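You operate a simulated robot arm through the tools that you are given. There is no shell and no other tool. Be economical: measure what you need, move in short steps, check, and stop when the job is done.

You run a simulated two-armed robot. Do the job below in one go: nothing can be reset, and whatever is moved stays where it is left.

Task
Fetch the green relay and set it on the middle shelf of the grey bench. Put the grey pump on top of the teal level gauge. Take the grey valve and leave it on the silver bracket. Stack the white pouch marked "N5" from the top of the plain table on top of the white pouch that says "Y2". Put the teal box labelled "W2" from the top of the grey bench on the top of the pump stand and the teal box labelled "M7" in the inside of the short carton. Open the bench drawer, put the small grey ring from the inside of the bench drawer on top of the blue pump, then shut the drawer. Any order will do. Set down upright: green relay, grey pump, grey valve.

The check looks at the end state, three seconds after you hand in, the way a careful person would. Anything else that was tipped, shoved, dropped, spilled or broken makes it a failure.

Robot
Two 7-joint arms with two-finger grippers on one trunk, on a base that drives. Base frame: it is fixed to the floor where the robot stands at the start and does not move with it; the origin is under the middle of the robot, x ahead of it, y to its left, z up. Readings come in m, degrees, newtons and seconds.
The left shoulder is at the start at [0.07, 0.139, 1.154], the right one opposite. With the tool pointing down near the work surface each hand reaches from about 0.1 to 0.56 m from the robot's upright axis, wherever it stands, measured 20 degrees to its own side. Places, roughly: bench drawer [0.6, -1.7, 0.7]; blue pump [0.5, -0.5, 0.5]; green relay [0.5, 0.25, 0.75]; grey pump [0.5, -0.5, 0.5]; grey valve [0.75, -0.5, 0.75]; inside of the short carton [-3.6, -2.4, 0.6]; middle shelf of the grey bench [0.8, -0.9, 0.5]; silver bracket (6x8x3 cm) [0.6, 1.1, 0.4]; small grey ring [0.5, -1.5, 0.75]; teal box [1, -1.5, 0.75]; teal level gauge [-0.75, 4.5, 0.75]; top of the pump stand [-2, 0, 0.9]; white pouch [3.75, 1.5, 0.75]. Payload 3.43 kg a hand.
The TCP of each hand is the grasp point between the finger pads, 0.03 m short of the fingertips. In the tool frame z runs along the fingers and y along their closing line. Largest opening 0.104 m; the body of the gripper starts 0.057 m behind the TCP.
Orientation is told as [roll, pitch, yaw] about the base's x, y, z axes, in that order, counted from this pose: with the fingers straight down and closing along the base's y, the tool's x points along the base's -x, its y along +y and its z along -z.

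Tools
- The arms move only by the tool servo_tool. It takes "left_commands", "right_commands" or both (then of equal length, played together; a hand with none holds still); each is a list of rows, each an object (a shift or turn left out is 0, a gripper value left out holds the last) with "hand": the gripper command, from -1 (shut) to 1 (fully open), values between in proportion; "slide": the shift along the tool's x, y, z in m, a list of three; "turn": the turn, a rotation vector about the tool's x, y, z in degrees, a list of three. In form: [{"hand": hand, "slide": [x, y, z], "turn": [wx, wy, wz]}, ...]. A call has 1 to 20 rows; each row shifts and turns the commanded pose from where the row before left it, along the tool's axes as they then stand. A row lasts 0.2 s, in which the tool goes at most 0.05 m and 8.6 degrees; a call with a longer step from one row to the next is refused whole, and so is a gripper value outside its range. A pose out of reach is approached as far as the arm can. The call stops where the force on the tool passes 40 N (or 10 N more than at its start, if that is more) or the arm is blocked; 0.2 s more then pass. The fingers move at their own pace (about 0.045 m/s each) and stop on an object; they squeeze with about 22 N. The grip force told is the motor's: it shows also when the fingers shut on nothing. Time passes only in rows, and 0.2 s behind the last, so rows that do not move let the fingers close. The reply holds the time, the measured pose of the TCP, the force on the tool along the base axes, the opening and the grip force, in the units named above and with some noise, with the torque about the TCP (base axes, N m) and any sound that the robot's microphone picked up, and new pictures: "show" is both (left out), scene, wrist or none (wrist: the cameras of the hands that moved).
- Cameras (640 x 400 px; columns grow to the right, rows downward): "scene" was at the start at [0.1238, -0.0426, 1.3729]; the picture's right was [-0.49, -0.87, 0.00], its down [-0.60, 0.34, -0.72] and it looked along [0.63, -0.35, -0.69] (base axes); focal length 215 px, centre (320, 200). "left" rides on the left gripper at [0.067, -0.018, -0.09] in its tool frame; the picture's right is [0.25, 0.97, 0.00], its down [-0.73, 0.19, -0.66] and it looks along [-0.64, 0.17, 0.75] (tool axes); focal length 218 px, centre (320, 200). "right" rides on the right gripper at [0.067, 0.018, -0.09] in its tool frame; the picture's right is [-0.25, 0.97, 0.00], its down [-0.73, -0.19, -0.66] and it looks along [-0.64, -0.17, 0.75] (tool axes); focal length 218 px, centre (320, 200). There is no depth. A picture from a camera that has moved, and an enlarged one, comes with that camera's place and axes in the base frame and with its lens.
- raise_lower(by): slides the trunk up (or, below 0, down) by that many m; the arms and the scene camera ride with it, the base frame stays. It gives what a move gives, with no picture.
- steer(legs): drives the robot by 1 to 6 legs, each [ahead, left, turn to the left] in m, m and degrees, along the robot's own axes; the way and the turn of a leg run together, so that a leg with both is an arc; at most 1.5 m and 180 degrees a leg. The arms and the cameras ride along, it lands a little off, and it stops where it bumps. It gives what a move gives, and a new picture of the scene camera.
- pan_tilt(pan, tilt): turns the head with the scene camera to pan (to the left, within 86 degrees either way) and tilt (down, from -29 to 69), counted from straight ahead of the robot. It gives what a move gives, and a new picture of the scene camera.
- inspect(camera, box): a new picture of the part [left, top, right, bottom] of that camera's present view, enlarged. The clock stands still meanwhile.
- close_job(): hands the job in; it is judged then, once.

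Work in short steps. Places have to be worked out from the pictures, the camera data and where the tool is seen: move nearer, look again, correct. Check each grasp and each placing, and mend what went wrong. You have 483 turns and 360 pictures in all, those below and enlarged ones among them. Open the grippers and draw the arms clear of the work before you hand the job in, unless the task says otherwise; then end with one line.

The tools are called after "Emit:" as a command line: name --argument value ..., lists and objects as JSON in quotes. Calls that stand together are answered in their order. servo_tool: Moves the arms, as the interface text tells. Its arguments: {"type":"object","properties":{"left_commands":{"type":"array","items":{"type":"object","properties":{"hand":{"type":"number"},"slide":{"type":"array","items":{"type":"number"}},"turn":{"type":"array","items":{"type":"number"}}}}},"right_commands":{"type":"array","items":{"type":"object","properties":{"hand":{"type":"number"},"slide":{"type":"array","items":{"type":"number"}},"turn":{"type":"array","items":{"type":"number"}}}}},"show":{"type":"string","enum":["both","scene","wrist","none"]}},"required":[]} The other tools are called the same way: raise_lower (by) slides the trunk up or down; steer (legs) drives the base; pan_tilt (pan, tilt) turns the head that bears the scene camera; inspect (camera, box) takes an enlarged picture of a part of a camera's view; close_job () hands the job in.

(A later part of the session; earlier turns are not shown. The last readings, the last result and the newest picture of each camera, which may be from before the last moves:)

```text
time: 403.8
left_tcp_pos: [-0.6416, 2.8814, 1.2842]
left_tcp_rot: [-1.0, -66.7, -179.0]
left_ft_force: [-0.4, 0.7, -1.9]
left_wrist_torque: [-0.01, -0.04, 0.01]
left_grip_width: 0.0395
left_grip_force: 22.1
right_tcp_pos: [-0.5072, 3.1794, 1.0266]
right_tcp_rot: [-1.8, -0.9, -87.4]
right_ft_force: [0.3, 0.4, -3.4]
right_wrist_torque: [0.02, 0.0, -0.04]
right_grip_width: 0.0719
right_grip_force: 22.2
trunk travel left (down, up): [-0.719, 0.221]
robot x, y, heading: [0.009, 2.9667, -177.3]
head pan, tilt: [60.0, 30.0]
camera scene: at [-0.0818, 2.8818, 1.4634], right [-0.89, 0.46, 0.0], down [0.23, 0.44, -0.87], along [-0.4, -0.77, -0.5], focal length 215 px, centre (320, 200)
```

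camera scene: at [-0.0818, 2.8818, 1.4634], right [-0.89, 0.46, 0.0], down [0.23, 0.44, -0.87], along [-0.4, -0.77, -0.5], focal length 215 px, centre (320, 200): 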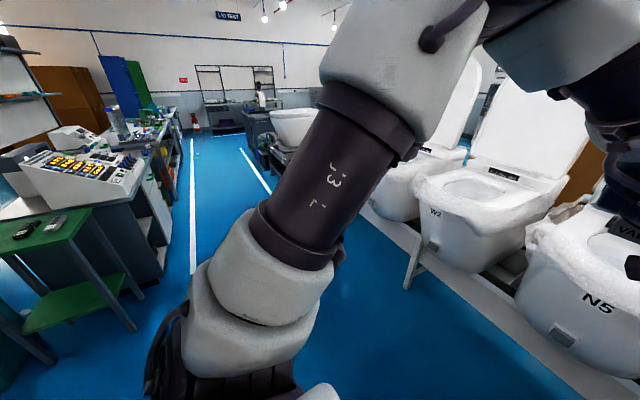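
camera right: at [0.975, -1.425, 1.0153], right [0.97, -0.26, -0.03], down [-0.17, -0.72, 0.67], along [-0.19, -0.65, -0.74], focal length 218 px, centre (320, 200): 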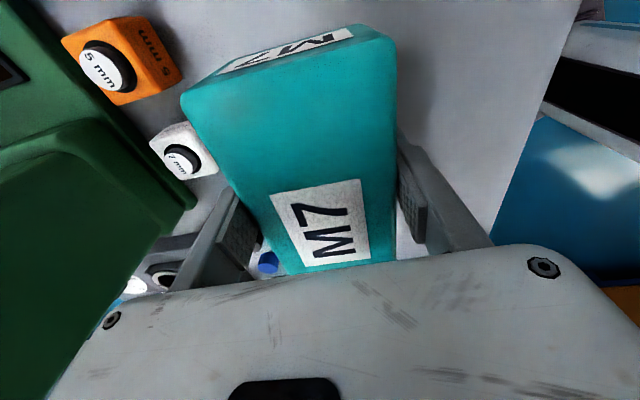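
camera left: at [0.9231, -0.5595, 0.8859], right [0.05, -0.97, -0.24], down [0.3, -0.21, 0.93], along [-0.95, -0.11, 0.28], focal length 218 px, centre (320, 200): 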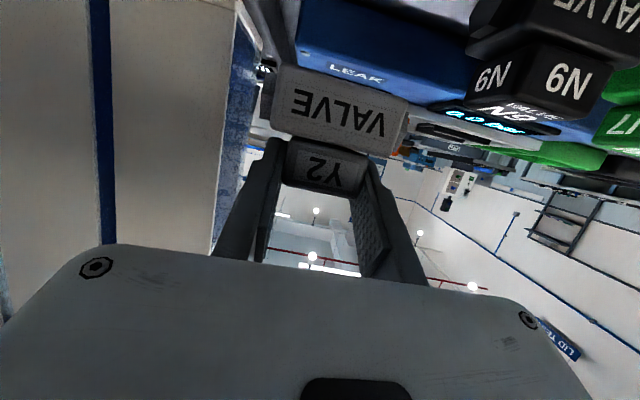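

I turn to face +x and go down the aisle to the console's left cubby.

Emit:
steer --legs '[[-0.1, 0, 0], [0, 0, 177.2], [-0.45, -0.3, 0], [0, -1.45, 0]]'

Emit:
pan_tilt --pan 0 --tilt 40

```text
time: 422.0
left_tcp_pos: [0.4233, 1.2708, 1.2858]
left_tcp_rot: [-1.1, -66.6, 2.8]
left_ft_force: [-0.3, 0.3, -1.7]
left_wrist_torque: [-0.02, 0.06, 0.01]
left_grip_width: 0.0396
left_grip_force: 22.0
right_tcp_pos: [0.2974, 0.9687, 1.027]
right_tcp_rot: [-1.8, -0.9, 94.3]
right_ft_force: [0.0, -0.4, -3.1]
right_wrist_torque: [-0.03, 0.0, -0.02]
right_grip_width: 0.0715
right_grip_force: 21.3
trunk travel left (down, up): [-0.719, 0.221]
robot x, y, heading: [-0.2249, 1.1641, 4.4]
head pan, tilt: [60.0, 30.0]
camera scene: at [-0.1335, 1.2497, 1.4634], right [0.9, -0.43, 0.0], down [-0.22, -0.45, -0.87], along [0.37, 0.78, -0.5], focal length 215 px, centre (320, 200)
```

scene: 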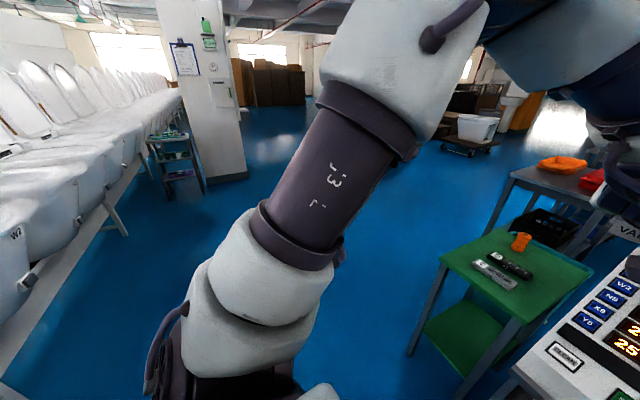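

```text
time: 423.3
left_tcp_pos: [0.423, 1.2696, 1.2846]
left_tcp_rot: [-1.1, -66.6, 2.7]
left_ft_force: [1.4, 0.1, -1.8]
left_wrist_torque: [0.0, -0.01, 0.0]
left_grip_width: 0.0396
left_grip_force: 22.2
right_tcp_pos: [0.2985, 0.9683, 1.0265]
right_tcp_rot: [-1.8, -0.9, 94.3]
right_ft_force: [0.5, -0.2, -3.4]
right_wrist_torque: [-0.04, 0.01, 0.05]
right_grip_width: 0.0717
right_grip_force: 22.5
trunk travel left (down, up): [-0.719, 0.221]
robot x, y, heading: [-0.2256, 1.166, 4.6]
head pan, tilt: [0.0, 40.0]
camera scene: at [-0.0878, 1.1743, 1.4481], right [0.08, -1.0, 0.0], down [-0.64, -0.05, -0.77], along [0.76, 0.06, -0.64], focal length 215 px, centre (320, 200)
```

scene: 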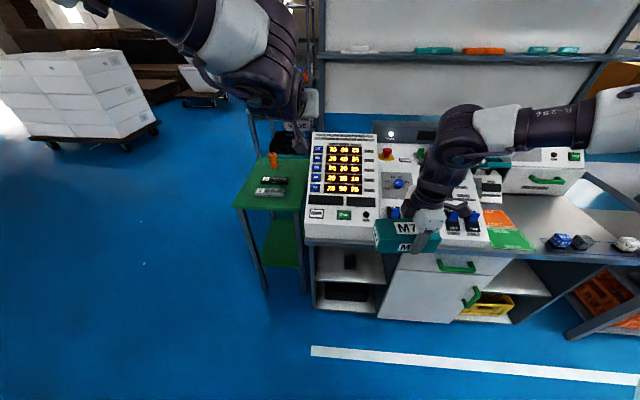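

I retract the right hand with the box, straighten the heading, back up, then lower the trunk.

Emit:
steer --legs '[[-0.25, -0.1, -4.5]]'

Emit:
servo_tool --right_commands '[{"slide": [0, 0.04, 0]}, {"slide": [0, 0.04, 0]}, {"slide": [0, 0.04, 0]}, {"slide": [0, 0.04, 0]}, {"slide": [0, 0.03, 0]}]' --show "none"

Emit:
raise_lower --by -0.4

Emit:
raise_lower --by -0.25

Emit:
pan_tilt --pan 0 --tilt 25

```text
time: 425.2
left_tcp_pos: [0.1836, 1.1125, 1.2846]
left_tcp_rot: [-1.2, -66.5, -1.6]
left_ft_force: [0.0, 0.4, -0.5]
left_wrist_torque: [0.02, 0.01, 0.03]
left_grip_width: 0.0397
left_grip_force: 22.0
right_tcp_pos: [0.0341, 0.8195, 1.0267]
right_tcp_rot: [-1.8, -0.8, 89.9]
right_ft_force: [-0.1, 0.1, -3.0]
right_wrist_torque: [-0.09, 0.05, 0.0]
right_grip_width: 0.0717
right_grip_force: 22.2
trunk travel left (down, up): [-0.719, 0.221]
robot x, y, heading: [-0.4729, 1.059, -0.0]
head pan, tilt: [0.0, 40.0]
camera scene: at [-0.333, 1.0558, 1.4478], right [0.0, -1.0, 0.0], down [-0.64, 0.0, -0.76], along [0.76, 0.0, -0.64], focal length 215 px, centre (320, 200)
```

scene: 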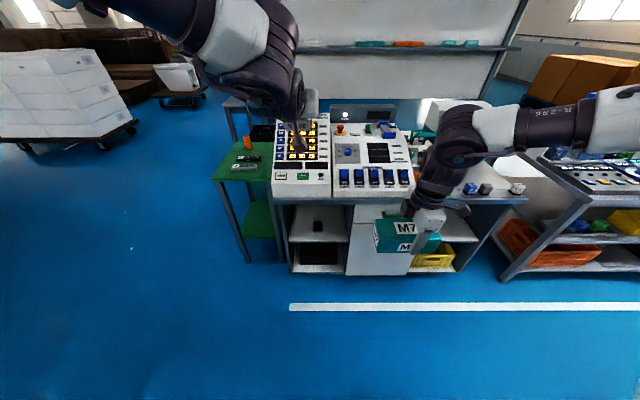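

```text
time: 426.4
left_tcp_pos: [0.1823, 1.1123, 1.2851]
left_tcp_rot: [-1.1, -66.6, -1.8]
left_ft_force: [0.9, 0.4, -2.0]
left_wrist_torque: [0.04, 0.02, 0.01]
left_grip_width: 0.0394
left_grip_force: 22.3
right_tcp_pos: [-0.1282, 0.8193, 1.0221]
right_tcp_rot: [-1.9, -0.9, 89.9]
right_ft_force: [0.5, -1.3, -2.6]
right_wrist_torque: [-0.07, -0.01, 0.01]
right_grip_width: 0.0718
right_grip_force: 21.7
right hand out of reach, approached as far as the arm can: row 5
trunk travel left (down, up): [-0.719, 0.221]
robot x, y, heading: [-0.4745, 1.0585, -0.1]
head pan, tilt: [0.0, 40.0]
```

```text
time: 430.2
left_tcp_pos: [0.181, 1.1112, 0.8856]
left_tcp_rot: [-0.9, -66.6, -1.7]
left_ft_force: [0.8, -1.0, -1.5]
left_wrist_torque: [0.01, 0.01, -0.02]
left_grip_width: 0.0396
left_grip_force: 21.6
right_tcp_pos: [-0.1291, 0.8197, 0.6203]
right_tcp_rot: [-1.8, -0.9, 89.9]
right_ft_force: [0.4, 0.3, -3.5]
right_wrist_torque: [-0.04, -0.04, -0.01]
right_grip_width: 0.0717
right_grip_force: 21.9
trunk travel left (down, up): [-0.319, 0.621]
robot x, y, heading: [-0.4726, 1.0563, -0.3]
head pan, tilt: [0.0, 40.0]
```

```text
time: 432.8
left_tcp_pos: [0.1804, 1.111, 0.635]
left_tcp_rot: [-1.1, -66.6, -1.7]
left_ft_force: [-0.3, -0.4, -1.5]
left_wrist_torque: [-0.03, 0.01, -0.01]
left_grip_width: 0.0396
left_grip_force: 22.2
right_tcp_pos: [-0.1285, 0.8193, 0.3709]
right_tcp_rot: [-1.8, -0.8, 89.9]
right_ft_force: [-0.2, 0.4, -3.0]
right_wrist_torque: [-0.05, -0.01, 0.0]
right_grip_width: 0.0718
right_grip_force: 22.4
trunk travel left (down, up): [-0.069, 0.871]
robot x, y, heading: [-0.4702, 1.0542, -0.0]
head pan, tilt: [0.0, 40.0]
```

```text
time: 433.6
left_tcp_pos: [0.18, 1.111, 0.6342]
left_tcp_rot: [-1.0, -66.6, -1.6]
left_ft_force: [-0.4, -0.4, -1.9]
left_wrist_torque: [0.0, 0.03, 0.04]
left_grip_width: 0.0392
left_grip_force: 21.7
right_tcp_pos: [-0.1297, 0.8189, 0.3704]
right_tcp_rot: [-1.7, -0.9, 89.9]
right_ft_force: [-1.0, 0.1, -3.7]
right_wrist_torque: [-0.06, -0.01, -0.01]
right_grip_width: 0.0719
right_grip_force: 21.9
trunk travel left (down, up): [-0.069, 0.871]
robot x, y, heading: [-0.4711, 1.0563, 0.2]
head pan, tilt: [0.0, 25.0]
camera scene: at [-0.3282, 1.0553, 0.8213], right [0.0, -1.0, 0.0], down [-0.42, 0.0, -0.91], along [0.91, 0.0, -0.42], focal length 215 px, centre (320, 200)
```

scene: 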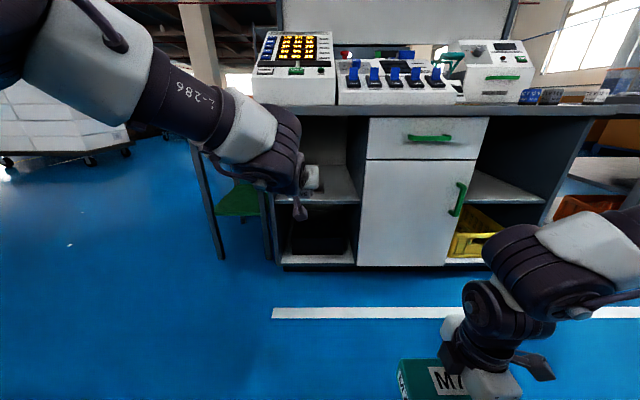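

The cubby with the bracket is ahead. Zoom with both cameras.

Emit:
inspect --camera "scene" --box '[260, 90, 400, 280]'

Emit:
inspect --camera "left" --box '[0, 0, 640, 400]'

```text
2.11 times, centred on (330, 185) of scene
camera zoom: at [-0.3282, 1.0553, 0.8213], right [0.0, -1.0, 0.0], down [-0.42, 0.0, -0.91], along [0.91, 0.0, -0.42], focal length 452 px, centre (299, 232)
```

zoom: 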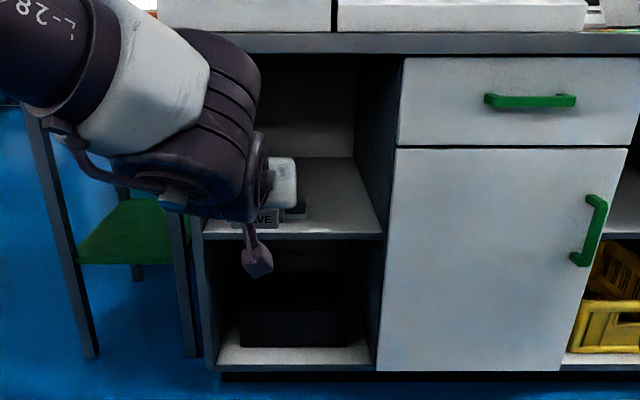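

```text
1.00 times, centred on (320, 200) of left (not enlarged: the box is as wide or as high as the picture)
camera zoom: at [0.0707, 1.1, 0.609], right [-0.05, 0.97, -0.24], down [-0.3, 0.21, 0.93], along [0.95, 0.12, 0.28], focal length 218 px, centre (320, 200)
```

zoom: 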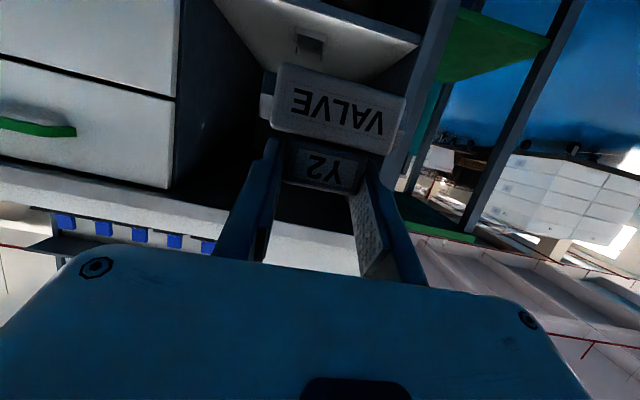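

Shelf ≈0.455–0.467; bracket ≈[0.56,1.068]. I move 4 cm right and 0.15 ahead, lower the hand a little, and look again.

Emit:
steer --legs '[[0.15, -0.043, 0]]'

Emit:
servo_tool --left_commands '[{"slide": [0.03, 0, 0.013]}]' --show "wrist"

Emit:
inspect --camera "left" --box '[220, 0, 420, 120]'

```text
time: 435.0
left_tcp_pos: [0.3335, 1.0689, 0.6352]
left_tcp_rot: [-1.0, -66.7, -1.7]
left_ft_force: [0.0, 0.1, -1.2]
left_wrist_torque: [-0.03, 0.03, -0.03]
left_grip_width: 0.0396
left_grip_force: 22.2
right_tcp_pos: [0.0245, 0.7769, 0.3709]
right_tcp_rot: [-1.8, -0.9, 89.8]
right_ft_force: [0.7, 0.7, -3.4]
right_wrist_torque: [-0.05, 0.0, -0.01]
right_grip_width: 0.0715
right_grip_force: 22.4
trunk travel left (down, up): [-0.069, 0.871]
robot x, y, heading: [-0.3204, 1.0137, 0.0]
head pan, tilt: [0.0, 25.0]
camera scene: at [-0.1749, 1.0119, 0.8213], right [0.0, -1.0, 0.0], down [-0.42, 0.0, -0.91], along [0.91, 0.0, -0.42], focal length 215 px, centre (320, 200)
```

scene: 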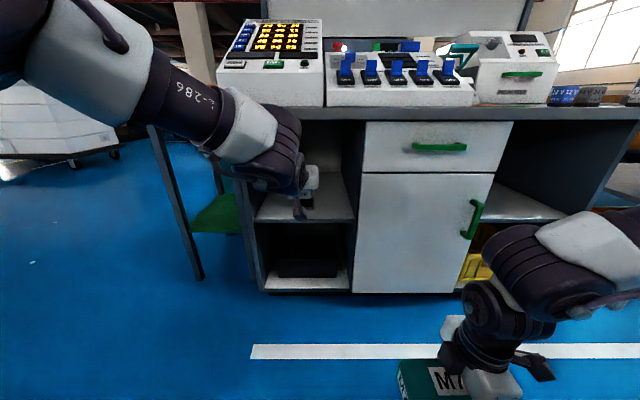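

```text
time: 435.4
left_tcp_pos: [0.3368, 1.0682, 0.6016]
left_tcp_rot: [-1.2, -66.5, -1.7]
left_ft_force: [0.0, -0.7, -1.2]
left_wrist_torque: [0.01, 0.03, 0.0]
left_grip_width: 0.0396
left_grip_force: 21.7
right_tcp_pos: [0.0245, 0.7758, 0.3704]
right_tcp_rot: [-1.8, -0.8, 90.0]
right_ft_force: [-0.3, 0.0, -2.0]
right_wrist_torque: [-0.03, -0.02, -0.01]
right_grip_width: 0.0717
right_grip_force: 22.2
trunk travel left (down, up): [-0.069, 0.871]
robot x, y, heading: [-0.3179, 1.0152, -0.4]
head pan, tilt: [0.0, 25.0]
camera left: at [0.2254, 1.0571, 0.575], right [-0.06, 0.97, -0.24], down [-0.3, 0.21, 0.93], along [0.95, 0.12, 0.28], focal length 218 px, centre (320, 200)
```

left: 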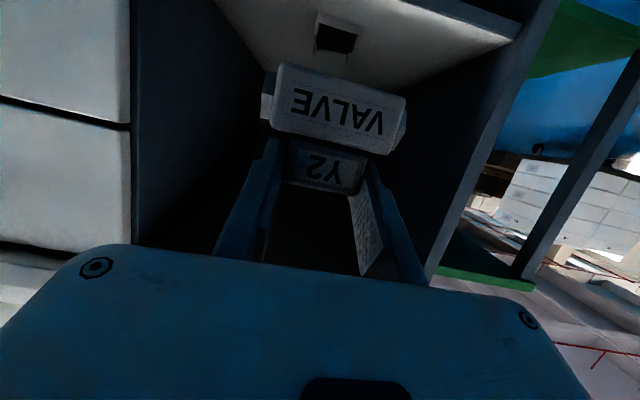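

```text
3.20 times, centred on (320, 60) of left
camera zoom: at [0.2254, 1.0571, 0.575], right [-0.06, 0.97, -0.24], down [-0.3, 0.21, 0.93], along [0.95, 0.12, 0.28], focal length 698 px, centre (320, 648)
```

zoom: 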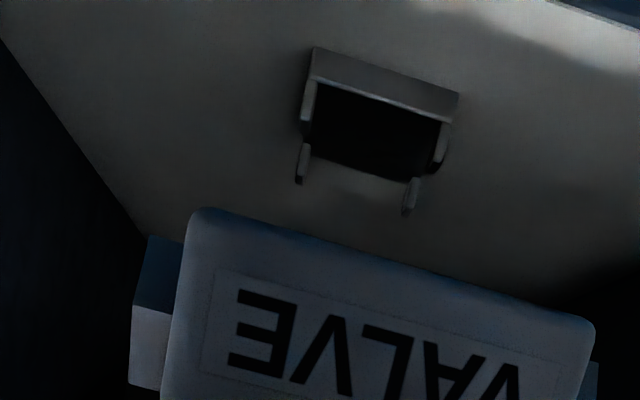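

Triangulating gives shelf front x≈0.53, z≈0.42, and bracket ≈[0.60,1.068] with top ≈0.45. I approach another 0.12 m.

Emit:
steer --legs '[[0.12, 0, 0]]'

Emit:
servo_tool --left_commands '[{"slide": [0.018, 0, 0.0078]}]' --show "wrist"

Emit:
inspect --camera "left" --box '[220, 0, 420, 120]'

Emit:
inspect --camera "scene" --box '[250, 100, 390, 260]'

```text
time: 436.6
left_tcp_pos: [0.4547, 1.0689, 0.601]
left_tcp_rot: [-1.0, -66.6, -1.7]
left_ft_force: [-0.2, 0.9, -2.0]
left_wrist_torque: [0.02, 0.01, 0.01]
left_grip_width: 0.0394
left_grip_force: 22.7
right_tcp_pos: [0.1429, 0.7762, 0.3709]
right_tcp_rot: [-1.8, -0.9, 89.9]
right_ft_force: [0.1, -0.8, -3.3]
right_wrist_torque: [-0.04, 0.01, 0.01]
right_grip_width: 0.0719
right_grip_force: 22.2
trunk travel left (down, up): [-0.069, 0.871]
robot x, y, heading: [-0.1999, 1.013, -0.3]
head pan, tilt: [0.0, 25.0]
camera scene: at [-0.0562, 1.0117, 0.8213], right [0.0, -1.0, 0.0], down [-0.42, 0.0, -0.91], along [0.91, 0.0, -0.42], focal length 215 px, centre (320, 200)
```

scene: 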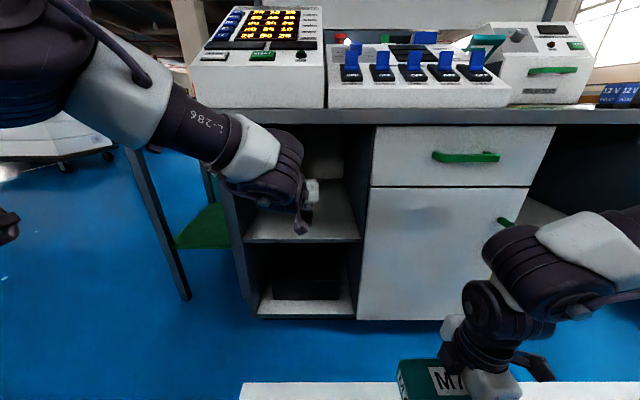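

```text
time: 437.0
left_tcp_pos: [0.4546, 1.0677, 0.5832]
left_tcp_rot: [-0.9, -66.8, -1.8]
left_ft_force: [-0.1, 0.6, -0.8]
left_wrist_torque: [-0.02, 0.01, -0.01]
left_grip_width: 0.0393
left_grip_force: 22.1
right_tcp_pos: [0.1421, 0.7767, 0.3706]
right_tcp_rot: [-1.8, -0.9, 89.9]
right_ft_force: [0.8, -0.2, -3.2]
right_wrist_torque: [-0.04, 0.04, 0.01]
right_grip_width: 0.0719
right_grip_force: 22.4
trunk travel left (down, up): [-0.069, 0.871]
robot x, y, heading: [-0.1984, 1.0133, 0.2]
head pan, tilt: [0.0, 25.0]
camera left: at [0.3435, 1.0568, 0.5562], right [-0.06, 0.97, -0.24], down [-0.3, 0.21, 0.93], along [0.95, 0.12, 0.28], focal length 218 px, centre (320, 200)
```

left: 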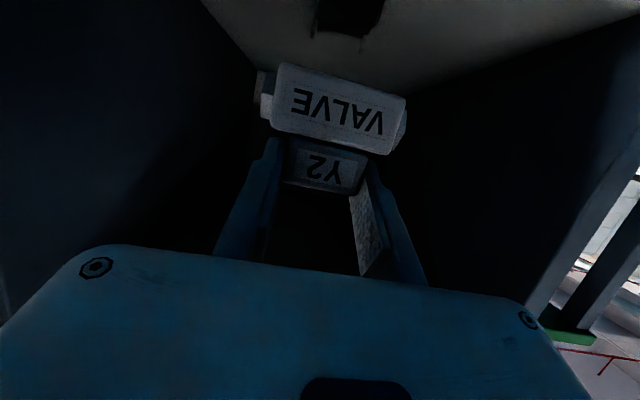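

```text
3.20 times, centred on (320, 60) of left
camera zoom: at [0.3435, 1.0568, 0.5562], right [-0.06, 0.97, -0.24], down [-0.3, 0.21, 0.93], along [0.95, 0.12, 0.28], focal length 698 px, centre (320, 648)
```

zoom: 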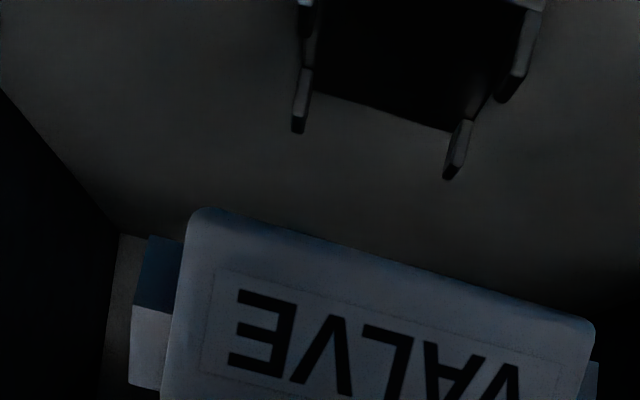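

```text
2.50 times, centred on (320, 180) of scene
camera zoom: at [-0.0564, 1.0117, 0.8214], right [0.0, -1.0, 0.0], down [-0.42, 0.0, -0.91], along [0.91, 0.0, -0.42], focal length 537 px, centre (320, 250)
```

zoom: 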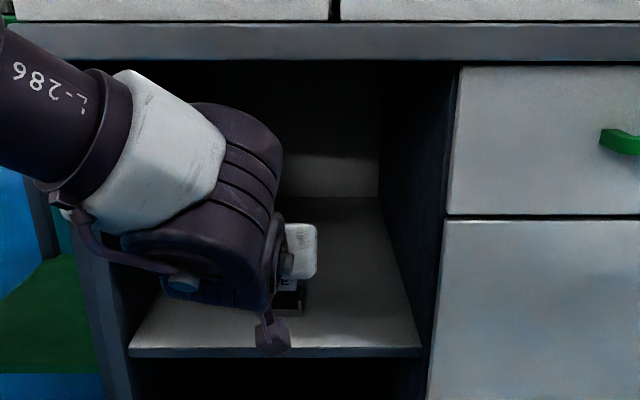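

I need a clear view of the bracket's shape. I back up a little, shift so the hand doesn't hide it, and zoom.

Emit:
steer --legs '[[-0.12, 0.2, 0]]'

Emit:
inspect --camera "scene" --box '[330, 150, 410, 220]'

Emit:
inspect --camera "scene" --box '[280, 100, 480, 260]'

```text
time: 438.8
left_tcp_pos: [0.3337, 1.2706, 0.5822]
left_tcp_rot: [-1.0, -66.6, -1.7]
left_ft_force: [0.1, 0.4, -1.7]
left_wrist_torque: [0.0, 0.0, 0.03]
left_grip_width: 0.0394
left_grip_force: 21.8
right_tcp_pos: [0.022, 0.9784, 0.3719]
right_tcp_rot: [-1.8, -1.0, 90.0]
right_ft_force: [0.5, 0.2, -3.0]
right_wrist_torque: [-0.04, 0.0, -0.03]
right_grip_width: 0.0716
right_grip_force: 22.1
trunk travel left (down, up): [-0.069, 0.871]
robot x, y, heading: [-0.319, 1.2162, 0.1]
head pan, tilt: [0.0, 25.0]
camera scene: at [-0.1773, 1.2131, 0.8214], right [0.0, -1.0, 0.0], down [-0.42, 0.0, -0.91], along [0.91, 0.0, -0.42], focal length 215 px, centre (320, 200)
```

scene: 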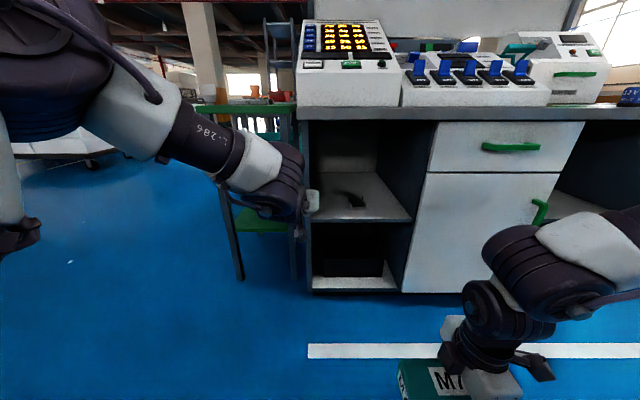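

```text
5.71 times, centred on (370, 185) of scene
camera zoom: at [-0.1773, 1.2131, 0.8214], right [0.0, -1.0, 0.0], down [-0.42, 0.0, -0.91], along [0.91, 0.0, -0.42], focal length 1228 px, centre (34, 286)
```

zoom: 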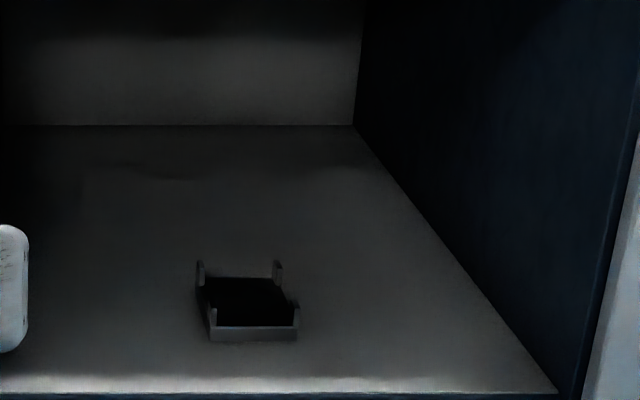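

```text
2.50 times, centred on (380, 180) of scene
camera zoom: at [-0.1773, 1.2131, 0.8214], right [0.0, -1.0, 0.0], down [-0.42, 0.0, -0.91], along [0.91, 0.0, -0.42], focal length 537 px, centre (170, 250)
```

zoom: 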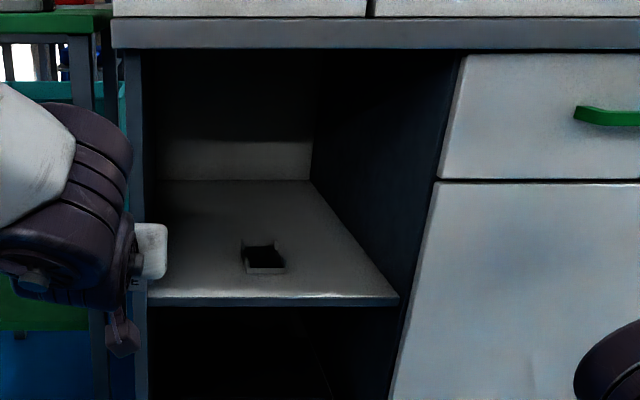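

The bracket is a pad with four corner posts, ~[0.593,1.066], pad ≈0.447. The valve's base (long side along y) can sit between front and back posts. I return in front of it and approach.

Emit:
steer --legs '[[0, -0.204, 0], [0.19, 0, 0]]'

Emit:
servo_tool --left_commands '[{"slide": [0.018, 0, 0.0078]}]' --show "wrist"

Emit:
inspect --camera "left" --box '[220, 0, 420, 120]'

```text
time: 441.5
left_tcp_pos: [0.523, 1.0727, 0.5808]
left_tcp_rot: [-1.0, -66.7, -1.5]
left_ft_force: [-0.5, 0.7, -2.2]
left_wrist_torque: [-0.02, 0.02, 0.01]
left_grip_width: 0.0397
left_grip_force: 22.8
right_tcp_pos: [0.2126, 0.7792, 0.3712]
right_tcp_rot: [-1.7, -0.9, 90.1]
right_ft_force: [0.1, -0.6, -3.5]
right_wrist_torque: [-0.03, 0.01, 0.01]
right_grip_width: 0.0713
right_grip_force: 22.2
trunk travel left (down, up): [-0.069, 0.871]
robot x, y, heading: [-0.1286, 1.0146, 0.0]
head pan, tilt: [0.0, 25.0]
camera scene: at [0.0139, 1.0136, 0.8213], right [0.0, -1.0, 0.0], down [-0.42, 0.0, -0.91], along [0.91, 0.0, -0.42], focal length 215 px, centre (320, 200)
```

scene: 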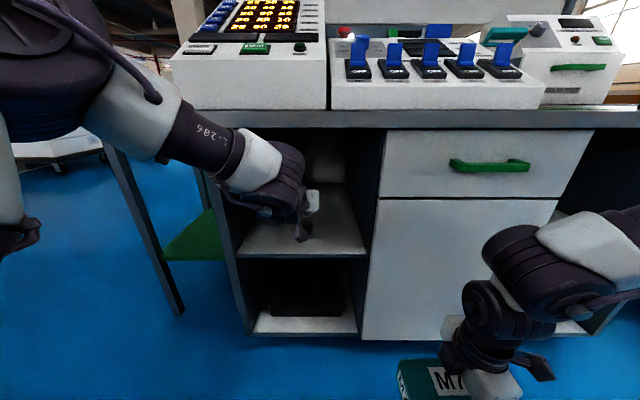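

```text
time: 441.9
left_tcp_pos: [0.5234, 1.0722, 0.5626]
left_tcp_rot: [-0.9, -66.6, -1.6]
left_ft_force: [0.3, 0.3, -1.3]
left_wrist_torque: [0.03, 0.03, 0.0]
left_grip_width: 0.0396
left_grip_force: 22.5
right_tcp_pos: [0.2129, 0.7787, 0.3701]
right_tcp_rot: [-1.8, -1.0, 90.1]
right_ft_force: [0.8, -0.2, -3.1]
right_wrist_torque: [-0.06, 0.0, -0.02]
right_grip_width: 0.0716
right_grip_force: 22.2
trunk travel left (down, up): [-0.069, 0.871]
robot x, y, heading: [-0.1312, 1.0147, 0.0]
head pan, tilt: [0.0, 25.0]
camera left: at [0.4135, 1.0605, 0.536], right [-0.06, 0.97, -0.24], down [-0.3, 0.21, 0.93], along [0.95, 0.13, 0.28], focal length 218 px, centre (320, 200)
```

left: 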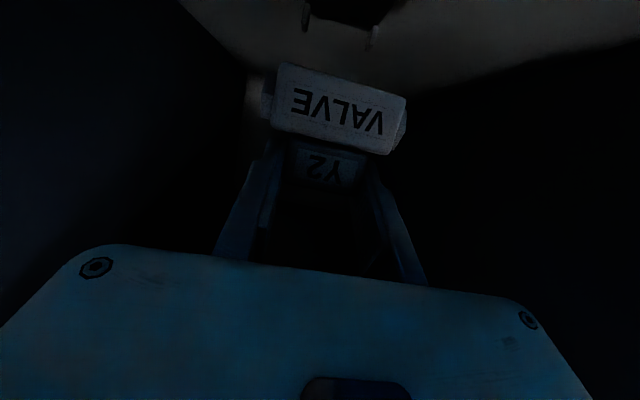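

```text
3.20 times, centred on (320, 60) of left
camera zoom: at [0.4135, 1.0605, 0.536], right [-0.06, 0.97, -0.24], down [-0.3, 0.21, 0.93], along [0.95, 0.13, 0.28], focal length 698 px, centre (320, 648)
```

zoom: 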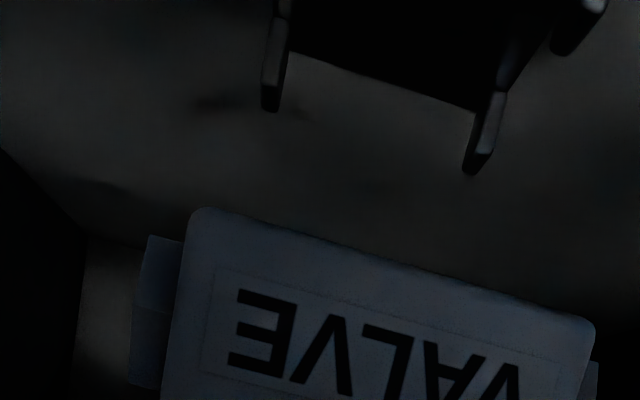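

Back posts triangulate to x≈0.631, top z≈0.458, centre y≈1.070; bracket centre x≈0.596. I advance 7 cm carefully.

Emit:
steer --legs '[[0.07, 0, 0]]'

Emit:
servo_tool --left_commands '[{"slide": [0.0138, 0, 0.0059]}, {"slide": [0.0138, 0, 0.0059]}]' --show "wrist"

Emit:
inspect --camera "left" --box '[220, 0, 420, 120]'

```text
time: 442.9
left_tcp_pos: [0.5933, 1.0725, 0.5622]
left_tcp_rot: [-0.9, -66.6, -1.6]
left_ft_force: [0.2, 0.6, -1.2]
left_wrist_torque: [-0.04, 0.05, 0.01]
left_grip_width: 0.0395
left_grip_force: 21.8
right_tcp_pos: [0.282, 0.7783, 0.3718]
right_tcp_rot: [-1.8, -0.9, 90.1]
right_ft_force: [0.4, -0.5, -3.4]
right_wrist_torque: [-0.05, 0.03, 0.01]
right_grip_width: 0.0719
right_grip_force: 21.8
trunk travel left (down, up): [-0.069, 0.871]
robot x, y, heading: [-0.0624, 1.0161, 0.2]
head pan, tilt: [0.0, 25.0]
camera scene: at [0.0836, 1.0138, 0.8213], right [0.0, -1.0, 0.0], down [-0.42, 0.0, -0.91], along [0.91, 0.0, -0.42], focal length 215 px, centre (320, 200)
```

scene: 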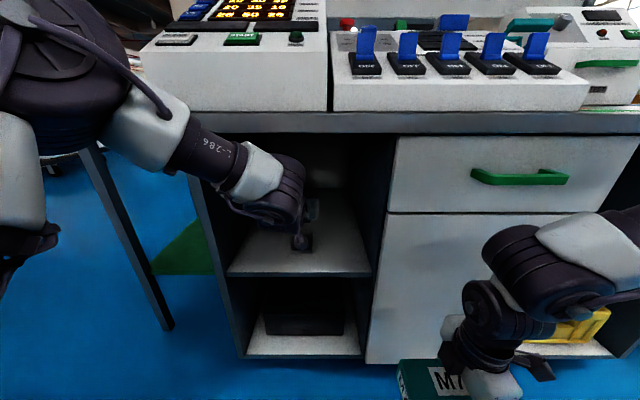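

```text
time: 443.6
left_tcp_pos: [0.5933, 1.0739, 0.5314]
left_tcp_rot: [-0.8, -66.6, -1.5]
left_ft_force: [-0.1, -0.5, -1.6]
left_wrist_torque: [0.0, 0.04, 0.0]
left_grip_width: 0.0397
left_grip_force: 21.9
right_tcp_pos: [0.2833, 0.7778, 0.371]
right_tcp_rot: [-1.7, -0.9, 90.0]
right_ft_force: [-0.5, 0.2, -3.9]
right_wrist_torque: [-0.04, -0.01, -0.01]
right_grip_width: 0.0715
right_grip_force: 21.9
trunk travel left (down, up): [-0.069, 0.871]
robot x, y, heading: [-0.0588, 1.0143, 0.4]
head pan, tilt: [0.0, 25.0]
camera left: at [0.4833, 1.0608, 0.5058], right [-0.06, 0.97, -0.24], down [-0.3, 0.21, 0.93], along [0.95, 0.13, 0.28], focal length 218 px, centre (320, 200)
```

left: 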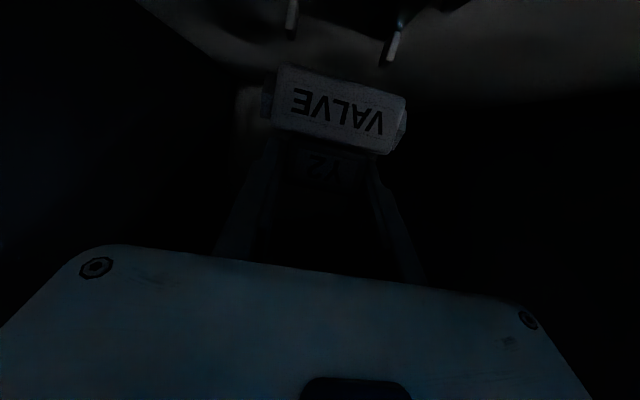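

```text
3.20 times, centred on (320, 60) of left
camera zoom: at [0.4833, 1.0608, 0.5058], right [-0.06, 0.97, -0.24], down [-0.3, 0.21, 0.93], along [0.95, 0.13, 0.28], focal length 698 px, centre (320, 648)
```

zoom: 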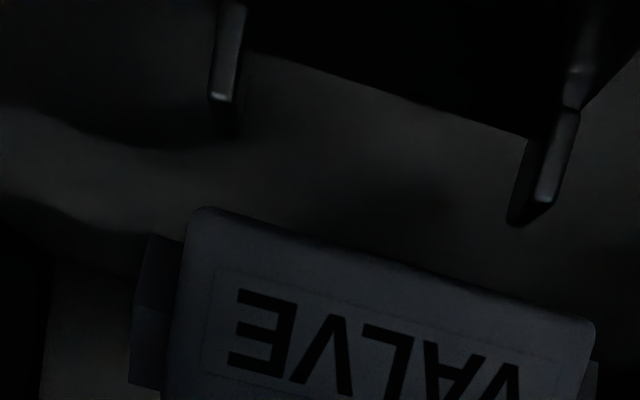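

Post geometry is consistent; valve centre is within a few mm. I shift 4 mm and descend gently, watching the contact height (pad ≈0.487, post tops ≈0.506).

Emit:
servo_tool --left_commands '[{"slide": [0.0184, -0.004, 0.0078]}, {"slide": [0.0046, 0, 0.002]}, {"slide": [0.0028, 0, 0.0012]}]' --show "none"

Emit:
servo_tool --left_commands '[{"slide": [0.0028, 0, 0.0012]}, {"slide": [0.0018, 0, 0.0008]}]' --show "none"

Emit:
inspect --camera "left" --box '[220, 0, 420, 120]'

```text
time: 444.4
left_tcp_pos: [0.5934, 1.0694, 0.51]
left_tcp_rot: [-1.0, -67.1, -1.5]
left_ft_force: [0.9, 2.9, 19.1]
left_wrist_torque: [0.26, -0.5, 0.03]
left_grip_width: 0.0392
left_grip_force: 21.9
right_tcp_pos: [0.2825, 0.7795, 0.3722]
right_tcp_rot: [-1.9, -0.9, 90.1]
right_ft_force: [-0.5, 0.1, -2.7]
right_wrist_torque: [-0.03, -0.03, -0.01]
right_grip_width: 0.0719
right_grip_force: 22.3
trunk travel left (down, up): [-0.069, 0.871]
robot x, y, heading: [-0.0615, 1.0178, 0.3]
head pan, tilt: [0.0, 25.0]
```

```text
time: 445.1
left_tcp_pos: [0.5957, 1.0676, 0.5092]
left_tcp_rot: [-1.4, -68.1, -1.1]
left_ft_force: [4.2, -0.7, 14.8]
left_wrist_torque: [0.23, -0.45, 0.0]
left_grip_width: 0.0395
left_grip_force: 22.1
right_tcp_pos: [0.2838, 0.7775, 0.3721]
right_tcp_rot: [-1.8, -0.9, 90.1]
right_ft_force: [0.5, 0.3, -3.4]
right_wrist_torque: [-0.01, 0.01, -0.01]
right_grip_width: 0.0715
right_grip_force: 22.1
trunk travel left (down, up): [-0.069, 0.871]
robot x, y, heading: [-0.0621, 1.014, 0.1]
head pan, tilt: [0.0, 25.0]
stopped in row 2 (left hand): the force on the tool passed its limit at 40 N (the readings are from after the stop); the commanded pose is now the measured one
```

```text
3.20 times, centred on (320, 60) of left
camera zoom: at [0.4855, 1.0561, 0.4801], right [-0.05, 0.97, -0.24], down [-0.33, 0.21, 0.92], along [0.94, 0.13, 0.31], focal length 698 px, centre (320, 648)
```

zoom: 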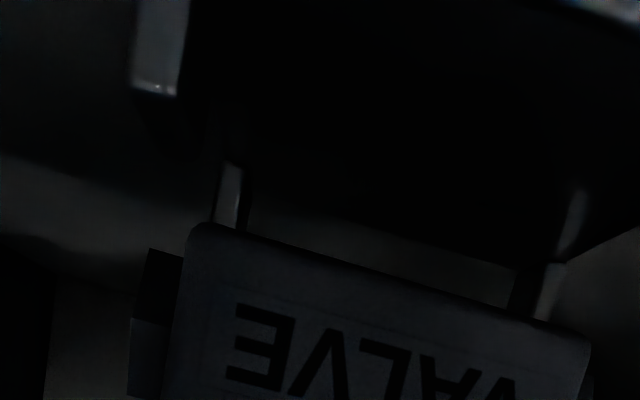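

Contact on the back posts (torque says 2.6 cm ahead). I raise 8 mm, correct the pitch, move back 8 mm and retry.

Emit:
servo_tool --left_commands '[{"slide": [-0.0083, 0.001, -0.0035], "turn": [0, 1.5, 0]}, {"slide": [0.0031, 0, -0.0073]}]' --show "none"

Emit:
inspect --camera "left" --box '[220, 0, 420, 120]'

```text
time: 445.7
left_tcp_pos: [0.5882, 1.0691, 0.5125]
left_tcp_rot: [-1.1, -65.7, -1.3]
left_ft_force: [1.0, -0.3, -1.4]
left_wrist_torque: [0.02, 0.01, 0.01]
left_grip_width: 0.0395
left_grip_force: 21.9
right_tcp_pos: [0.2841, 0.7794, 0.3698]
right_tcp_rot: [-1.9, -0.9, 90.1]
right_ft_force: [-0.7, 0.6, -2.8]
right_wrist_torque: [-0.05, 0.04, 0.0]
right_grip_width: 0.0717
right_grip_force: 21.5
trunk travel left (down, up): [-0.069, 0.871]
robot x, y, heading: [-0.0598, 1.0141, -0.2]
head pan, tilt: [0.0, 25.0]
```

```text
3.20 times, centred on (320, 60) of left
camera zoom: at [0.4769, 1.0578, 0.4878], right [-0.06, 0.97, -0.24], down [-0.29, 0.21, 0.93], along [0.95, 0.13, 0.27], focal length 698 px, centre (320, 648)
```

zoom: 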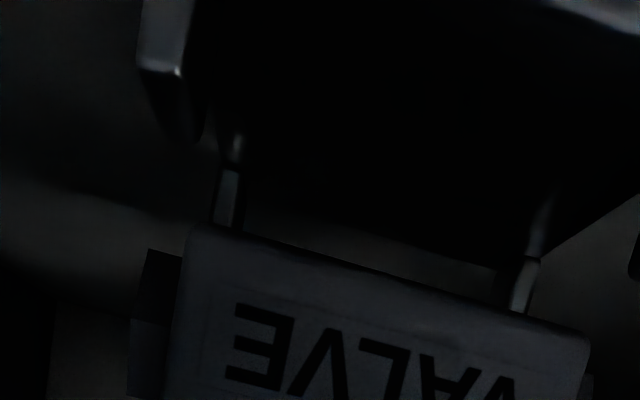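

Front posts are at x≈0.552 and back posts ≈0.62, so the base should now fit between. Descend again.

Emit:
servo_tool --left_commands '[{"slide": [0.0037, 0, 0.0016]}, {"slide": [0.0037, 0, 0.0016]}]' --show "none"

Emit:
servo_tool --left_commands '[{"slide": [0.0028, 0, 0.0012]}, {"slide": [0.0028, 0, 0.0012]}]' --show "none"

```text
time: 446.3
left_tcp_pos: [0.5877, 1.0687, 0.5104]
left_tcp_rot: [-1.3, -66.5, -1.3]
left_ft_force: [4.6, 0.5, 13.7]
left_wrist_torque: [0.39, -0.68, -0.13]
left_grip_width: 0.0395
left_grip_force: 22.1
right_tcp_pos: [0.284, 0.7785, 0.3728]
right_tcp_rot: [-1.9, -0.9, 90.2]
right_ft_force: [0.0, 0.0, -2.6]
right_wrist_torque: [-0.04, -0.02, 0.0]
right_grip_width: 0.0716
right_grip_force: 22.1
trunk travel left (down, up): [-0.069, 0.871]
robot x, y, heading: [-0.0572, 1.0194, 0.0]
head pan, tilt: [0.0, 25.0]
```

```text
time: 446.9
left_tcp_pos: [0.5868, 1.0701, 0.5085]
left_tcp_rot: [-1.5, -67.0, -1.0]
left_ft_force: [6.3, -0.5, 37.0]
left_wrist_torque: [0.42, -1.54, -0.03]
left_grip_width: 0.0395
left_grip_force: 21.9
right_tcp_pos: [0.2815, 0.7781, 0.3734]
right_tcp_rot: [-2.0, -1.0, 90.1]
right_ft_force: [0.5, 0.3, -2.7]
right_wrist_torque: [-0.03, -0.02, -0.01]
right_grip_width: 0.0716
right_grip_force: 21.7
trunk travel left (down, up): [-0.069, 0.871]
robot x, y, heading: [-0.0622, 1.0133, 0.0]
head pan, tilt: [0.0, 25.0]
```

Contact still at the back edge, now seen 3.4 cm ahead of the TCP. I raise and move back another 9 mm.

Emit:
servo_tool --left_commands '[{"slide": [-0.0074, 0, -0.0031], "turn": [0, 0.8, 0]}, {"slide": [0.0035, 0, -0.0083]}, {}]' --show "none"

Emit:
servo_tool --left_commands '[{"slide": [0.0037, 0, 0.0016]}, {"slide": [0.0037, 0, 0.0016]}]' --show "none"

Emit:
servo_tool --left_commands '[{"slide": [0.0028, 0, 0.0012]}]' --show "none"

```text
time: 447.7
left_tcp_pos: [0.576, 1.0706, 0.5074]
left_tcp_rot: [-1.1, -64.9, -1.5]
left_ft_force: [0.0, -0.2, -1.0]
left_wrist_torque: [0.04, 0.02, 0.01]
left_grip_width: 0.0395
left_grip_force: 22.1
right_tcp_pos: [0.2835, 0.7793, 0.3702]
right_tcp_rot: [-1.8, -0.9, 90.1]
right_ft_force: [-0.3, 0.0, -2.6]
right_wrist_torque: [-0.08, -0.01, -0.01]
right_grip_width: 0.0716
right_grip_force: 21.6
trunk travel left (down, up): [-0.069, 0.871]
robot x, y, heading: [-0.0625, 1.02, 0.3]
head pan, tilt: [0.0, 25.0]
```

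```text
time: 448.3
left_tcp_pos: [0.5782, 1.0721, 0.4994]
left_tcp_rot: [-1.1, -65.2, -1.5]
left_ft_force: [-0.5, -0.1, -2.4]
left_wrist_torque: [-0.01, 0.01, 0.02]
left_grip_width: 0.0395
left_grip_force: 21.6
right_tcp_pos: [0.2837, 0.7792, 0.3714]
right_tcp_rot: [-1.9, -0.9, 90.1]
right_ft_force: [0.0, 0.3, -2.1]
right_wrist_torque: [-0.06, 0.02, 0.0]
right_grip_width: 0.0716
right_grip_force: 22.3
trunk travel left (down, up): [-0.069, 0.871]
robot x, y, heading: [-0.061, 1.0184, 0.0]
head pan, tilt: [0.0, 25.0]
```

```text
time: 448.7
left_tcp_pos: [0.5779, 1.07, 0.4977]
left_tcp_rot: [-1.2, -65.2, -1.4]
left_ft_force: [0.2, -0.8, -1.7]
left_wrist_torque: [0.0, 0.03, -0.02]
left_grip_width: 0.0392
left_grip_force: 21.4
right_tcp_pos: [0.283, 0.7779, 0.371]
right_tcp_rot: [-1.8, -1.0, 90.1]
right_ft_force: [-0.3, 0.2, -2.6]
right_wrist_torque: [-0.04, 0.03, -0.04]
right_grip_width: 0.0718
right_grip_force: 22.2
trunk travel left (down, up): [-0.069, 0.871]
robot x, y, heading: [-0.0595, 1.0184, 0.0]
head pan, tilt: [0.0, 25.0]
```

It passes below the post tops now. I correct the pitch and look.

Emit:
servo_tool --left_commands '[{"turn": [0, -1.2, 0]}]' --show "none"

Emit:
inspect --camera "left" --box '[200, 0, 440, 200]'

Emit:
inspect --camera "scene" --box '[230, 160, 370, 270]'

```text
time: 449.1
left_tcp_pos: [0.5793, 1.0699, 0.4965]
left_tcp_rot: [-1.3, -66.3, -1.3]
left_ft_force: [-0.9, -0.3, -1.3]
left_wrist_torque: [0.02, 0.02, -0.01]
left_grip_width: 0.0395
left_grip_force: 22.4
right_tcp_pos: [0.2831, 0.78, 0.3704]
right_tcp_rot: [-1.8, -0.9, 90.2]
right_ft_force: [0.0, 0.2, -2.8]
right_wrist_torque: [-0.07, -0.07, -0.01]
right_grip_width: 0.0715
right_grip_force: 21.9
trunk travel left (down, up): [-0.069, 0.871]
robot x, y, heading: [-0.0622, 1.0136, 0.2]
head pan, tilt: [0.0, 25.0]
```

```text
2.00 times, centred on (320, 100) of left
camera zoom: at [0.4672, 1.0581, 0.4709], right [-0.06, 0.97, -0.24], down [-0.3, 0.21, 0.93], along [0.95, 0.13, 0.28], focal length 436 px, centre (320, 400)
```

zoom: 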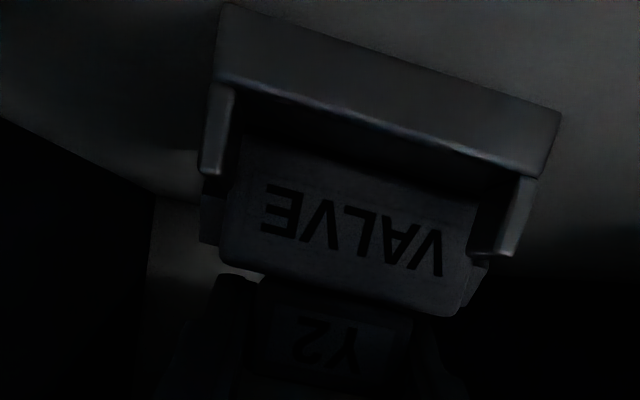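

```text
3.64 times, centred on (300, 215) of scene
camera zoom: at [0.0834, 1.0139, 0.8214], right [0.0, -1.0, 0.0], down [-0.42, 0.0, -0.91], along [0.91, 0.0, -0.42], focal length 782 px, centre (393, 146)
```

zoom: 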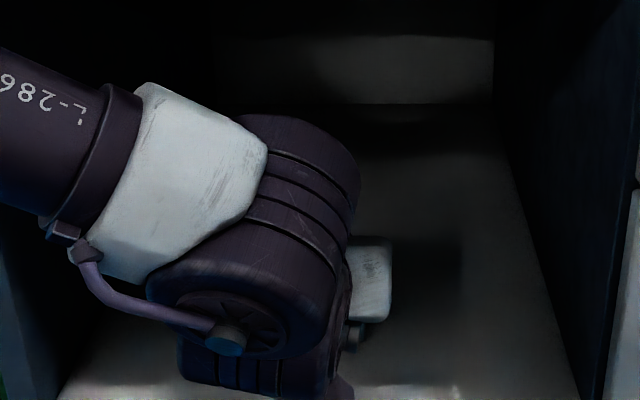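

The valve now sits between the posts. Continue lowering to the pad.

Emit:
servo_tool --left_commands '[{"slide": [0.0028, 0, 0.0012]}, {"slide": [0.0028, 0, 0.0012]}]' --show "none"

Emit:
servo_tool --left_commands '[{"slide": [0.0018, 0, 0.0008]}, {"slide": [0.0018, 0, 0.0008]}]' --show "none"

Emit:
servo_tool --left_commands '[{"slide": [0.0018, 0, 0.0008]}, {"slide": [0.0018, 0, 0.0008]}]' --show "none"

```text
time: 449.7
left_tcp_pos: [0.578, 1.0704, 0.4966]
left_tcp_rot: [-1.3, -66.9, -1.0]
left_ft_force: [2.5, 0.9, 21.5]
left_wrist_torque: [0.37, -0.04, -0.03]
left_grip_width: 0.0394
left_grip_force: 21.6
right_tcp_pos: [0.2822, 0.7793, 0.3724]
right_tcp_rot: [-1.9, -0.8, 90.2]
right_ft_force: [0.0, -0.1, -2.4]
right_wrist_torque: [-0.08, 0.02, 0.01]
right_grip_width: 0.0719
right_grip_force: 22.8
trunk travel left (down, up): [-0.069, 0.871]
robot x, y, heading: [-0.0613, 1.0143, 0.0]
head pan, tilt: [0.0, 25.0]
```

```text
time: 450.4
left_tcp_pos: [0.579, 1.07, 0.4948]
left_tcp_rot: [-1.4, -67.7, -1.1]
left_ft_force: [1.4, -0.7, 15.1]
left_wrist_torque: [0.19, -0.06, -0.01]
left_grip_width: 0.0397
left_grip_force: 22.2
right_tcp_pos: [0.2831, 0.7785, 0.3703]
right_tcp_rot: [-1.8, -0.8, 90.2]
right_ft_force: [0.6, 0.2, -2.7]
right_wrist_torque: [-0.01, -0.05, 0.02]
right_grip_width: 0.0719
right_grip_force: 22.1
trunk travel left (down, up): [-0.069, 0.871]
robot x, y, heading: [-0.0617, 1.0155, 0.1]
head pan, tilt: [0.0, 25.0]
stopped in row 2 (left hand): the force on the tool passed its limit at 40 N (the readings are from after the stop); the commanded pose is now the measured one
```

```text
time: 451.0
left_tcp_pos: [0.579, 1.07, 0.496]
left_tcp_rot: [-1.5, -67.9, -0.9]
left_ft_force: [0.3, 1.5, 36.9]
left_wrist_torque: [0.48, -0.03, 0.05]
left_grip_width: 0.04
left_grip_force: 22.2
right_tcp_pos: [0.2827, 0.7786, 0.3721]
right_tcp_rot: [-2.0, -0.9, 90.0]
right_ft_force: [-0.1, -0.3, -2.6]
right_wrist_torque: [-0.02, -0.06, -0.04]
right_grip_width: 0.0717
right_grip_force: 22.0
trunk travel left (down, up): [-0.069, 0.871]
robot x, y, heading: [-0.063, 1.018, -0.1]
head pan, tilt: [0.0, 25.0]
```

Contact at ≈0.496 (pad ≈0.448), centred fore-aft. I relieve and open slowly.

Emit:
servo_tool --left_commands '[{"slide": [-0.0028, 0, -0.0012], "turn": [0, 1.2, 0]}, {"hand": -0.1}, {"hand": 0.1}, {}, {}]' --show "none"

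Emit:
inspect --camera "left" --box '[200, 0, 440, 200]'

```text
time: 452.2
left_tcp_pos: [0.5797, 1.068, 0.4956]
left_tcp_rot: [-1.4, -66.6, -1.4]
left_ft_force: [-3.9, -7.1, 31.1]
left_wrist_torque: [0.15, -0.62, -0.16]
left_grip_width: 0.0494
left_grip_force: 0.1
right_tcp_pos: [0.2817, 0.7787, 0.3741]
right_tcp_rot: [-1.9, -1.0, 90.1]
right_ft_force: [-0.4, -0.7, -2.8]
right_wrist_torque: [0.0, 0.04, 0.01]
right_grip_width: 0.0717
right_grip_force: 21.9
trunk travel left (down, up): [-0.069, 0.871]
robot x, y, heading: [-0.059, 1.0154, 0.2]
head pan, tilt: [0.0, 25.0]
```

```text
2.00 times, centred on (320, 100) of left
camera zoom: at [0.4676, 1.0563, 0.4701], right [-0.06, 0.97, -0.24], down [-0.3, 0.21, 0.93], along [0.95, 0.13, 0.28], focal length 436 px, centre (320, 400)
```

zoom: 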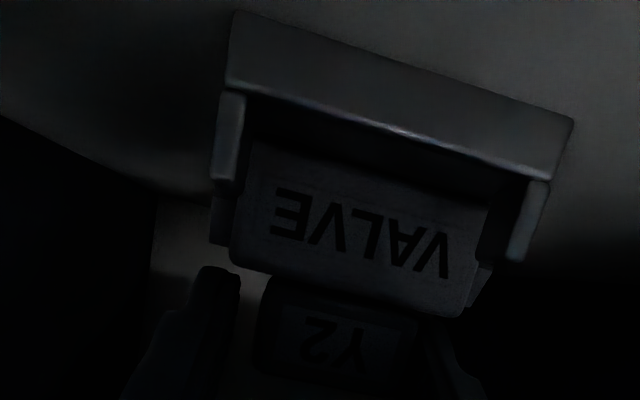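

The fingertips press on the valve's base top; I raise the hand gently with fingers open and check that the valve stays.

Emit:
servo_tool --left_commands '[{"slide": [-0.0028, 0, -0.0012]}, {"slide": [-0.0028, 0, -0.0012]}, {"hand": 0.2}, {}]' --show "none"

Emit:
inspect --camera "left" --box '[200, 0, 440, 200]'

```text
time: 453.2
left_tcp_pos: [0.5785, 1.0708, 0.4967]
left_tcp_rot: [-1.0, -65.9, -1.5]
left_ft_force: [-2.8, -0.1, 12.2]
left_wrist_torque: [0.33, -0.22, 0.05]
left_grip_width: 0.0599
left_grip_force: 0.0
right_tcp_pos: [0.2832, 0.7786, 0.3716]
right_tcp_rot: [-1.9, -0.9, 90.1]
right_ft_force: [-0.2, 0.2, -2.4]
right_wrist_torque: [-0.04, 0.0, 0.02]
right_grip_width: 0.0717
right_grip_force: 21.9
trunk travel left (down, up): [-0.069, 0.871]
robot x, y, heading: [-0.0565, 1.0179, 0.3]
head pan, tilt: [0.0, 25.0]
```

```text
2.00 times, centred on (320, 100) of left
camera zoom: at [0.4677, 1.0583, 0.4726], right [-0.06, 0.97, -0.24], down [-0.29, 0.21, 0.93], along [0.95, 0.13, 0.27], focal length 436 px, centre (320, 400)
```

zoom: 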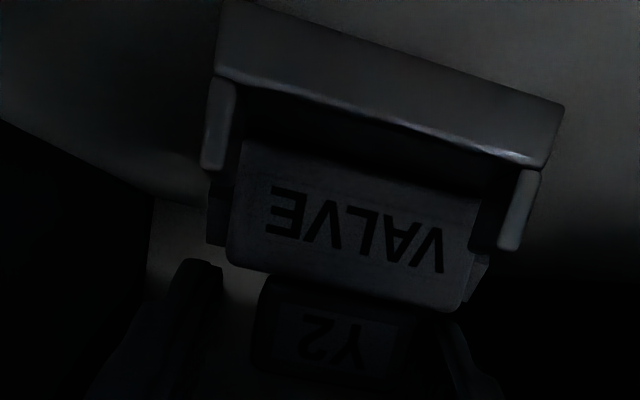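

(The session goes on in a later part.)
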